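You operate a simulated robot arm through the tools that you are given. There is no shell and no other tool. Be economical: measure what you need, move in short steps, check, and stop when the job is done.

The job below is to be done with a simulated robot arm. You get a single attempt, and the scene is never put back.

JOB
Take the blue shoe brush on the counter and put it away on the counter shelf.
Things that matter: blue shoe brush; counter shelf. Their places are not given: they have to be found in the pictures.

Only the result counts: the job must be done as asked and must still hold three seconds after the hand-in. Knocking over, shifting, dropping, spilling or breaking anything else fails it.

ROBOT AND FRAMES
A 7-joint arm with a two-finger parallel gripper, fixed in place. Base frame: the origin is at the foot of the arm, x ahead of it, y to its left, z up; the work surface is at about z = 0. Lengths are in mm, angles in rad, forces in N, time in s.
With the tool pointing down near the work surface it reaches from about 220 to 580 mm from the base axis. Its first joint turns from -1.152 to 1.152 rad. Payload 2.5 kg.
Tool frame: the origin (TCP) lies between the finger pads and is the grasp point; the fingertips stand 23 mm ahead of it; z points along the fingers, y is the line along which they close. The gripper opens to 94 mm. The fingers are 38 mm wide and 10 mm thick; the gripper's body (54 by 96 mm) begins 39 mm behind the TCP.
Orientation is that of the tool frame in the base frame, as [roll, pitch, yaw] about the fixed x, y, z axes, in that order (R = Rz(yaw) Ry(pitch) Rx(roll)). With the fingers straight down and closing along the base's y, the tool's x points along the base's -x, its y along +y and its z along -z.

CONTROLS
- The arm moves only by the tool nudge_tool. Its argument "moves" is a list of rows, each an object of numbers (a shift or turn left out is 0, a gripper value left out holds the last): "tx", "ty", "tz": the shift along the tool's x, y, z in units of 40 mm (1.0 is 40 mm); "wx", "wy", "wz": the turn, a rotation vector about the tool's x, y, z in units of 6 degrees (1.0 is 6 degrees); "claw": the closure in counts, from 0 (fully open) to 255 (shut). In form: [{"tx": .., "ty": .., "tz": .., "wx": .., "wy": .., "wz": .., "claw": ..}, ...]. A call has 1 to 8 rows; each row shifts and turns the commanded pose from where the row before left it, along the tool's axes as they then stand. A call with a number of a shift or a turn outside -1 to 1 is refused whole. A row lasts 0.2 s, in which the tool goes at most 50 mm and 0.15 rad; a call with a longer step from one row to the next is refused whole, and so is a gripper value outside its range. Where a pose cannot be reached the arm comes as near as it can. A force on the tool above 40 N (or 10 N above the force at the start of the call, whichever is more), or a blocked arm, ends the call early, and 0.2 s more pass. Each finger travels about 108 mm/s and halts on what it meets, pressing with about 36 N; the grip force reading is that of the motor and also rises with nothing between the fingers. The clock runs only during rows and for 0.2 s after the last one: add rows that do not move to give the fingers time. The reply holds the time, the measured pose of the TCP, the force on the tool along the base axes, the opening and the grip force, in the units named above and with some noise.
- Cameras (640 x 400 px; columns grow to the right, rows downward): "scene" is fixed at [95.6, -392.3, 565.7]; the picture's right is [0.90, -0.44, 0.00], its down [-0.22, -0.44, -0.87] and it looks along [0.39, 0.78, -0.49] (base axes); focal length 214 px, centre (320, 200). "wrist" rides on the gripper at [-39, 0, -44] in the tool frame; the picture's right is [0.00, -1.00, 0.00], its down [0.97, 0.00, -0.24] and it looks along [0.24, 0.00, 0.97] (tool axes); focal length 218 px, centre (320, 200).
- capture(camera): a new picture of that camera. No time passes.
- point_at(camera, pixels): for up to 12 pixels [column, row] of the newest picture of that camera ("zoom" is the newest enlarged one), the place [x, y, z] in the base frame of the surface seen there, good to about 3 mm, but the place of the scene camera against the robot may be out by one fixed shift of up to 25 mm in any direction. No time passes.
- close_up(camera, box): a new picture of the part [left, top, right, bottom] of that camera's present view, enlarged. No time passes.
- job_done(): hands the job in; it is judged then, once.

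Work in short steps. Measure before you move; look again where a grasp or a placing could have gone wrong, and mend it. You have 60 turns and 20 pictures in all, those below and enlarged ones among them. Open the gripper and draw the arm clear of the work before you hand the job in, unless the task says otherwise; then end with one line.

The tools are called after "Call:" by a JSON object that holds its "fn" and its "kwargs". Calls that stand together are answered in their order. nudge_tool: Moves the arm, as the interface text tells. Its arguments: {"type":"object","properties":{"moves":{"type":"array"}},"required":["moves"]} The other tools are called the same way: capture (camera) takes a picture; point_at (camera, pixels) gives the place of the surface under pixels of a picture; close_up (camera, box) takes an enlarged picture of a part of a camera's view; job_done () hands the job in.

At the start:

```text
clock: 0.0
tool_pos: [326.5, -92.6, 499.4]
tcp_rot: [-3.142, 0.002, 3.14]
ft_force: [-0.5, 1.0, -0.4]
opening: 94.1
grip_force: 0.0
```

scene: 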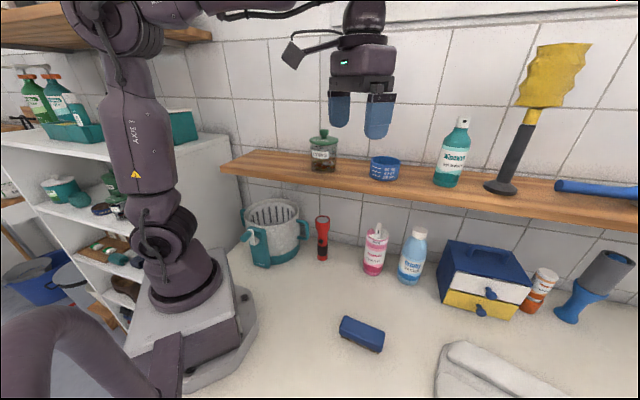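
wrist: 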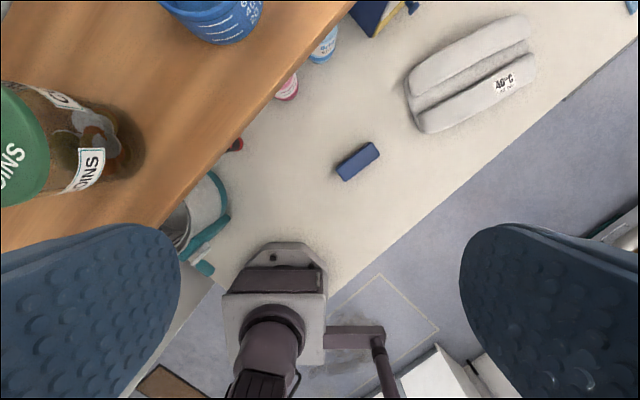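

The blue brush appears at scene (362,334) and wrist (358,161), and the wooden shelf lies above the counter. I'll measure both in both pictures.

Call:
{"fn": "point_at", "kwargs": {"camera": "wrist", "pixels": [[358, 161], [337, 165], [371, 142], [380, 154], [345, 181], [300, 150], [215, 110], [330, 30], [120, 210], [270, 80], [225, 42], [90, 165]]}}

Call:
{"fn": "point_at", "kwargs": {"camera": "scene", "pixels": [[362, 330], [343, 319], [384, 331], [378, 350], [341, 334], [420, 180], [400, 192], [330, 178], [235, 168], [384, 163], [447, 150], [500, 188]]}}

Call:
{"fn": "close_up", "kwargs": {"camera": "scene", "box": [220, 100, 540, 300]}}

Call:
{"fn": "close_up", "kwargs": {"camera": "scene", "box": [300, 290, 428, 370]}}

```text
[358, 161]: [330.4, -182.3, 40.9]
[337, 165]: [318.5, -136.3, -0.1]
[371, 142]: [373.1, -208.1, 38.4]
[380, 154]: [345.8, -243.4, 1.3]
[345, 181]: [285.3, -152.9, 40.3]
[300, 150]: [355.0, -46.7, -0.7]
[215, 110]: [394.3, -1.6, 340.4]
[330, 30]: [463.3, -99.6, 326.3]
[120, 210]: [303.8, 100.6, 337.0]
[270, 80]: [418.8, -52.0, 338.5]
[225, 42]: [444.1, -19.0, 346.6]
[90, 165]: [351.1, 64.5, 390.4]
```

```text
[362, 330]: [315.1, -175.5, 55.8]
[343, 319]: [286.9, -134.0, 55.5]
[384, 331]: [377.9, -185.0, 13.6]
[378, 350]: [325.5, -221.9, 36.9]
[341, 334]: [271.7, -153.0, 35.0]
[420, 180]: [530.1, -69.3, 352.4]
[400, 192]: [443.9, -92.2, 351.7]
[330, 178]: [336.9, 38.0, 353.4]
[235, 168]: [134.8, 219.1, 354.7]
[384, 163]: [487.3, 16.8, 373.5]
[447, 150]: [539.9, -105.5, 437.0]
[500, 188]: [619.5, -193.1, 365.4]
```

```text
2.00 times, centred on (380, 200) of scene
```

zoom: 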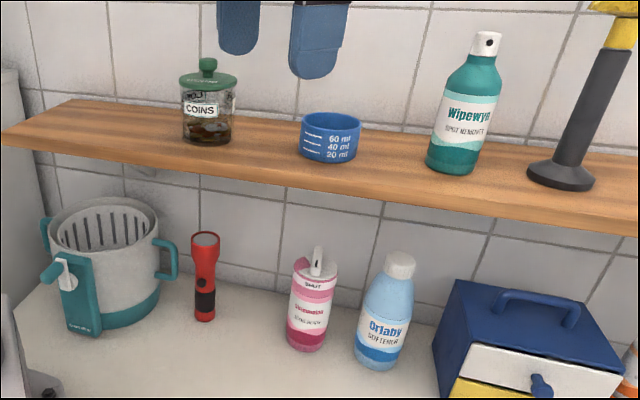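

```text
5.00 times, centred on (364, 330) of scene
```

zoom: 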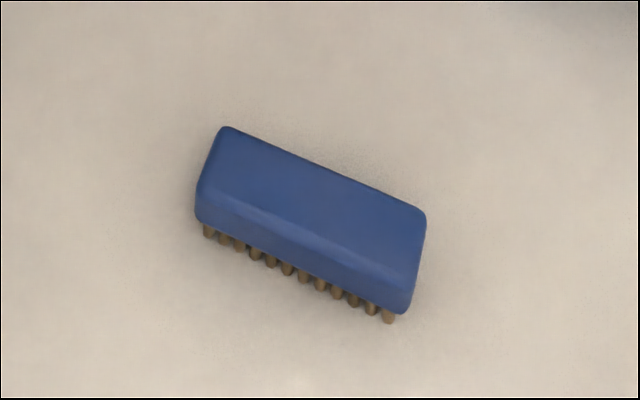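

The brush lies with its top at z≈41, centre near (330,-182), long axis about 54° off x. I move above it and turn the fingers to close across its width, staying high enough to look again.

Call:
{"fn": "nudge_tool", "kwargs": {"moves": [{"ty": -0.9, "wz": 1, "claw": 0}, {"ty": -0.8, "tx": -0.08, "tz": 0.4, "wz": 1}, {"ty": -0.56, "tx": -0.12, "tz": 0.9, "wz": 1}, {"ty": 0, "tz": 1, "wz": 1}, {"tz": 1, "wz": 1}, {"tz": 1, "wz": 1}, {"tz": 1, "wz": 1}, {"tz": 1, "wz": 1}]}}

Call:
{"fn": "capture", "kwargs": {"camera": "wrist"}}

```text
clock: 1.8
tool_pos: [326.9, -183.9, 247.3]
tcp_rot: [3.141, 0.002, 2.303]
ft_force: [-0.4, 0.5, -0.2]
opening: 94.1
grip_force: 0.1
```

```text
15 pictures are left
```

wrist: 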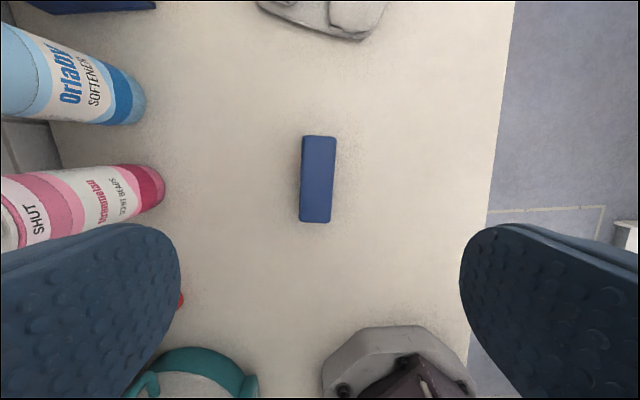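

The brush now stands nearly upright in the wrist view: top-face corners near (304,137), (336,137), (331,222), (301,220). I measure points just inside them.

Call:
{"fn": "point_at", "kwargs": {"camera": "wrist", "pixels": [[318, 180], [309, 141], [332, 141], [328, 217], [303, 216], [307, 180], [330, 180], [319, 139], [316, 219]]}}

```text
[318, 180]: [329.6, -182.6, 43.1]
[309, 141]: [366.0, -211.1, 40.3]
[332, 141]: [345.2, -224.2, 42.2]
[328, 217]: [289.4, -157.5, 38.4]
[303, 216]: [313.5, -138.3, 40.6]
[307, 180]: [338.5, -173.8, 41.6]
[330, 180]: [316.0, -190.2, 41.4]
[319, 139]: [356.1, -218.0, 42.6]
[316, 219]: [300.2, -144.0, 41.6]
```

Centre (328,-182), top z≈42, long axis at -53°. I turn another 5° and descend to z≈30, then close.

Call:
{"fn": "nudge_tool", "kwargs": {"moves": [{"ty": 0.05, "tz": 1, "wz": 0.81}, {"tz": 1}, {"tz": 1}, {"tz": 1}, {"tz": 0.8}, {"tz": 0.5}, {"tz": 0.13}, {}]}}

Call:
{"fn": "nudge_tool", "kwargs": {"moves": [{"claw": 255}, {}, {}, {}]}}

Call:
{"fn": "capture", "kwargs": {"camera": "wrist"}}

```text
clock: 3.6
tool_pos: [329.1, -182.5, 30.4]
tcp_rot: [-3.14, 0.0, 2.219]
ft_force: [0.0, -0.3, -0.1]
opening: 94.0
grip_force: 0.0
```

```text
clock: 4.6
tool_pos: [328.7, -182.4, 30.7]
tcp_rot: [3.141, 0.001, 2.219]
ft_force: [-0.1, 0.1, 0.7]
opening: 39.2
grip_force: 36.2
```

```text
14 pictures are left
```

wrist: 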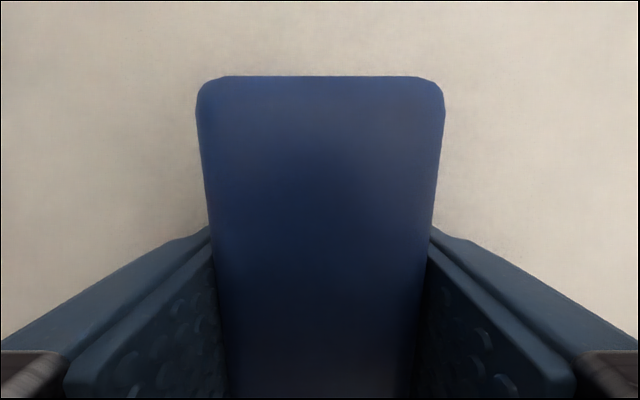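

Gripped at 39 mm opening. I lift straight up to about z=510, well clear of the shelf.

Call:
{"fn": "nudge_tool", "kwargs": {"moves": [{"tz": -0.5}, {"tz": -1}, {"tz": -1}, {"tz": -1}, {"tz": -1}, {"tz": -1}, {"tz": -1}, {"tz": -1}]}}

Call:
{"fn": "nudge_tool", "kwargs": {"moves": [{"tz": -1}, {"tz": -1}, {"tz": -1}, {"tz": -1}, {"tz": -0.5}]}}

Call:
{"fn": "capture", "kwargs": {"camera": "wrist"}}

Call:
{"fn": "capture", "kwargs": {"camera": "scene"}}

```text
clock: 6.4
tool_pos: [327.9, -184.3, 331.3]
tcp_rot: [-3.141, -0.002, 2.221]
ft_force: [0.3, -0.2, -0.9]
opening: 39.4
grip_force: 36.0
```

```text
clock: 7.6
tool_pos: [328.2, -182.6, 511.1]
tcp_rot: [-3.141, 0.0, 2.221]
ft_force: [0.5, 0.4, -0.7]
opening: 39.4
grip_force: 36.0
```

```text
13 pictures are left
```

wrist: 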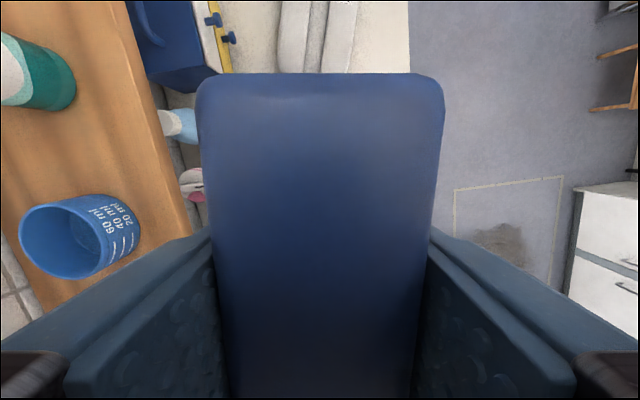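

```text
12 pictures are left
```

scene: 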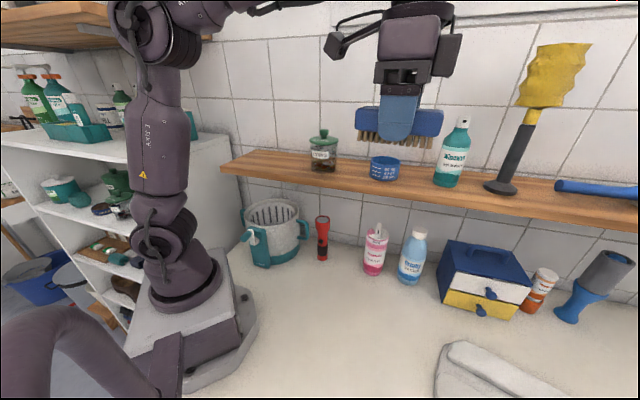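

Brush held, bristles hang about 30 mm below the TCP. I measure the shelf's front and back edges and its things in the wrist and scene pictures.

Call:
{"fn": "point_at", "kwargs": {"camera": "wrist", "pixels": [[120, 20], [150, 110], [180, 215], [60, 150], [30, 130], [130, 262], [60, 290], [20, 225], [140, 225], [45, 110], [75, 85], [10, 262]]}}

Call:
{"fn": "point_at", "kwargs": {"camera": "scene", "pixels": [[222, 168], [250, 151], [280, 178], [300, 157], [350, 165], [312, 165], [335, 168], [375, 178], [395, 178], [434, 182], [455, 186], [270, 165]]}}

```text
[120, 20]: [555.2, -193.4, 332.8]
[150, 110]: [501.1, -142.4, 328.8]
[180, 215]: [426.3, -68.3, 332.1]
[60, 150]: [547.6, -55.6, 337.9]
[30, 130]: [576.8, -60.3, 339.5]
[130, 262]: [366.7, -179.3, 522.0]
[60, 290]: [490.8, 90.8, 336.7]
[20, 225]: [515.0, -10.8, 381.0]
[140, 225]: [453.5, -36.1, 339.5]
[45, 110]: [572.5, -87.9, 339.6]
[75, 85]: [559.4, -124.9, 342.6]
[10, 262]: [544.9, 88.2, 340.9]
```

```text
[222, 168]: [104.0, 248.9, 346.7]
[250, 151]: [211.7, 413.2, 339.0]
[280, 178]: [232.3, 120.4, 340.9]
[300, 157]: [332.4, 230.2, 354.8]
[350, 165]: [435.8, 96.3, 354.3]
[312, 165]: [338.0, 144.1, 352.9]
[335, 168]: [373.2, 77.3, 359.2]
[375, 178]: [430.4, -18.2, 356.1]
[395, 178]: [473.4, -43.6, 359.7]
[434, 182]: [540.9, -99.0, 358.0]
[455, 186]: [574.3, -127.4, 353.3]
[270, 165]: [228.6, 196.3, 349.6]
```

Front shelf edge is the line 0.696x+0.718y≈248, top z≈340. The free stretch is left of the coin jar; I check that stretch, the jar, and the upper-left shelf in the scene picture before swinging.

Call:
{"fn": "point_at", "kwargs": {"camera": "scene", "pixels": [[323, 133], [312, 155], [324, 172], [336, 155], [208, 36], [60, 45], [10, 40], [222, 165], [258, 152], [180, 112], [200, 140], [30, 110]]}}

```text
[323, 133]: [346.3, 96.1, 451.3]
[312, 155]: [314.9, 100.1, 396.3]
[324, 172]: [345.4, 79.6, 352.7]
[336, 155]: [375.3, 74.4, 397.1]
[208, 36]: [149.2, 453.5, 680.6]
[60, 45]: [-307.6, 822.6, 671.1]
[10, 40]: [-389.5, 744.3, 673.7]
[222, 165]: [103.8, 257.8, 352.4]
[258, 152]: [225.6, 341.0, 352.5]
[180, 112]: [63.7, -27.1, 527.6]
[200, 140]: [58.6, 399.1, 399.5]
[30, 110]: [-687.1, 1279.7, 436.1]
```

The jar sits at s≈182 along the shelf, with clear space to its left. Target centre is (236,200). I turn to line up with the shelf and travel at about z=525, above the jar's 437 top.

Call:
{"fn": "nudge_tool", "kwargs": {"moves": [{"wz": -0.74, "tz": -0.4}, {"wz": -0.74}, {"tx": 0.83, "ty": 0.533}, {"tx": 0.83, "ty": 0.533}, {"tx": 0.83, "ty": 0.533}, {"tx": 0.83, "ty": 0.533}, {"tx": 0.83, "ty": 0.533}]}}

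Call:
{"fn": "nudge_tool", "kwargs": {"moves": [{"tx": 0.83, "ty": 0.533}, {"tx": 0.83, "ty": 0.533}, {"tx": 0.83, "ty": 0.533}, {"tx": 0.83, "ty": 0.533}, {"tx": 0.83, "ty": 0.533}, {}]}}

Call:
{"fn": "capture", "kwargs": {"camera": "scene"}}

Call:
{"fn": "capture", "kwargs": {"camera": "wrist"}}

```text
clock: 9.2
tool_pos: [282.6, 10.9, 526.8]
tcp_rot: [3.141, 0.0, 2.375]
ft_force: [-0.1, -0.6, -0.5]
opening: 39.5
grip_force: 35.8
```

```text
clock: 10.6
tool_pos: [236.2, 201.5, 526.6]
tcp_rot: [3.141, 0.002, 2.374]
ft_force: [0.1, -1.0, -0.2]
opening: 39.1
grip_force: 35.9
```

```text
11 pictures are left
```

scene: 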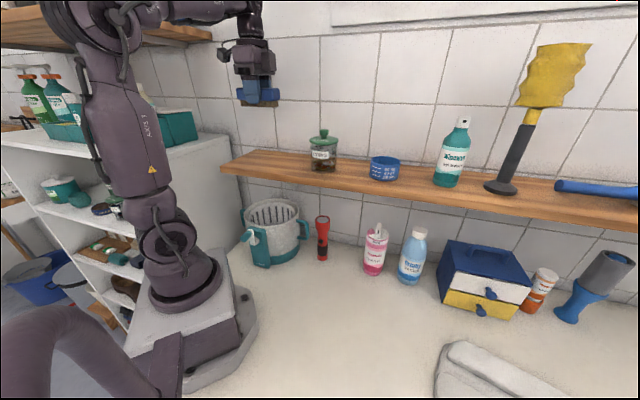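

```text
10 pictures are left
```

wrist: 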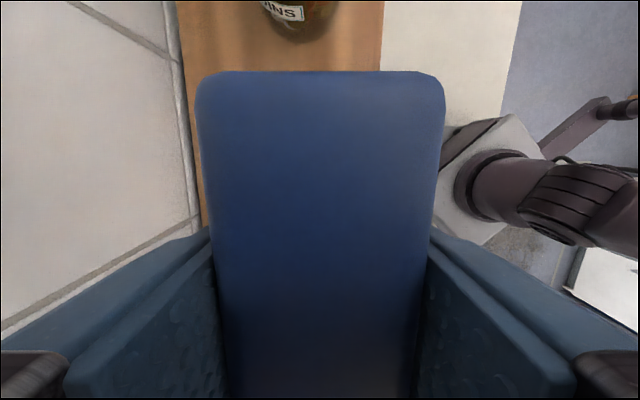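

The arm is over the shelf; in the wrist view the shelf spans columns ~200 to ~380 with the jar's base at (300,20). I measure the shelf's edges and wall here.

Call:
{"fn": "point_at", "kwargs": {"camera": "wrist", "pixels": [[205, 215], [195, 60], [220, 50], [200, 180], [375, 60], [350, 60], [300, 40], [264, 15], [336, 15], [150, 100], [182, 100], [188, 180]]}}

```text
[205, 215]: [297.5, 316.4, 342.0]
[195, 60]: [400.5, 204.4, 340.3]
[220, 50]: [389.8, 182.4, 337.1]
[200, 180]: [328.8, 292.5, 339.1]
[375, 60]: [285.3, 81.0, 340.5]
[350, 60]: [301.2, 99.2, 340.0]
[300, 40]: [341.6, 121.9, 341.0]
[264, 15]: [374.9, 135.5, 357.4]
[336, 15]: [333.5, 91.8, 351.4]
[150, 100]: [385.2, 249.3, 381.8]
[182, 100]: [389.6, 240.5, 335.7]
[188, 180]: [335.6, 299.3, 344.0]
```

Shelf runs from n≈250 to the wall at n≈430; I shift 16 mm inward to n≈325 and descend to just above contact (TCP ≈371).

Call:
{"fn": "nudge_tool", "kwargs": {"moves": [{"ty": 0.4}, {"tz": 0.9}, {"tz": 0.9}, {"tz": 0.9}, {"tz": 0.7}, {"tz": 0.35}, {}]}}

Call:
{"fn": "close_up", "kwargs": {"camera": "scene", "box": [200, 70, 360, 170]}}

```text
clock: 12.2
tool_pos: [247.4, 211.8, 375.6]
tcp_rot: [-3.141, 0.0, 2.373]
ft_force: [0.1, -0.7, -1.1]
opening: 39.4
grip_force: 36.0
```

```text
4.00 times, centred on (280, 120) of scene
```

zoom: 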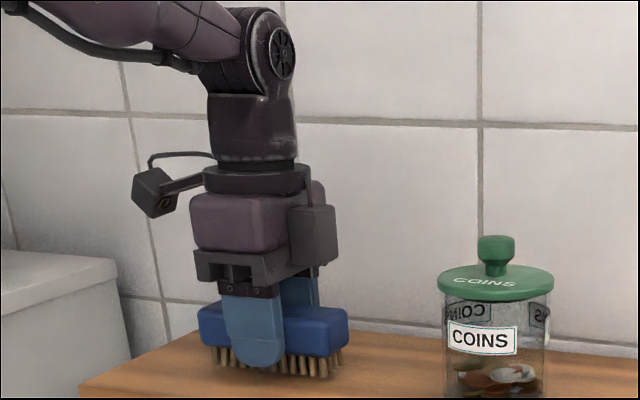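

The brush is just above the shelf, clear of the jar. I creep down in small steps, watching the force.

Call:
{"fn": "nudge_tool", "kwargs": {"moves": [{"tz": 0.04}, {"tz": 0.04}, {"tz": 0.03}, {}]}}

```text
clock: 13.2
tool_pos: [247.4, 211.5, 372.7]
tcp_rot: [-3.141, 0.0, 2.374]
ft_force: [-0.3, -0.8, -0.3]
opening: 39.1
grip_force: 36.0
```

No contact force yet; a little lower.

Call:
{"fn": "nudge_tool", "kwargs": {"moves": [{"tz": 0.03}, {"tz": 0.02}, {}]}}

```text
clock: 14.0
tool_pos: [247.5, 211.6, 370.2]
tcp_rot: [-3.141, 0.001, 2.373]
ft_force: [-0.8, -0.9, 3.9]
opening: 39.4
grip_force: 35.9
```

Upward force of 3.9 N shows contact. I open the fingers to about 65 mm, then rise.

Call:
{"fn": "nudge_tool", "kwargs": {"moves": [{"claw": 75}, {}, {}, {}]}}

Call:
{"fn": "nudge_tool", "kwargs": {"moves": [{"tz": -0.3}, {"tz": -0.8}, {"tz": -1}, {"tz": -1}, {"tz": -1}, {}]}}

Call:
{"fn": "close_up", "kwargs": {"camera": "scene", "box": [200, 50, 520, 250]}}

Call:
{"fn": "capture", "kwargs": {"camera": "wrist"}}

```text
clock: 15.0
tool_pos: [248.6, 210.7, 369.6]
tcp_rot: [3.14, 0.0, 2.374]
ft_force: [-0.8, 0.5, 0.2]
opening: 66.3
grip_force: 0.0
```

```text
clock: 16.4
tool_pos: [247.8, 213.1, 533.3]
tcp_rot: [-3.141, 0.0, 2.375]
ft_force: [0.5, 0.4, 0.0]
opening: 66.3
grip_force: 0.2
```

```text
2.00 times, centred on (360, 150) of scene
```

zoom: 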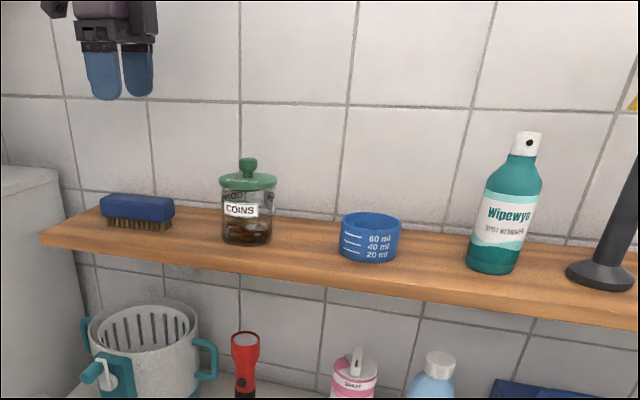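

```text
7 pictures are left
```

wrist: 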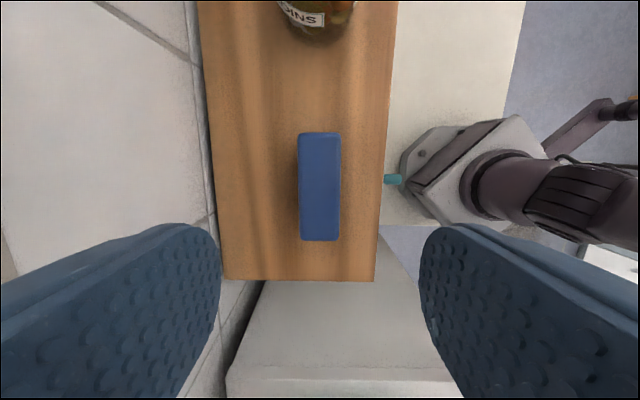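

The brush stands upright and fully on the shelf, the other things are where they were, and the gripper is open about 160 mm above. I hand the job in.

Call:
{"fn": "job_done", "kwargs": {}}

```text
The job is handed in.
```

The blue shoe brush is on the counter shelf, standing bristles down to the left of the coin jar. The last pictures showed nothing else had moved.
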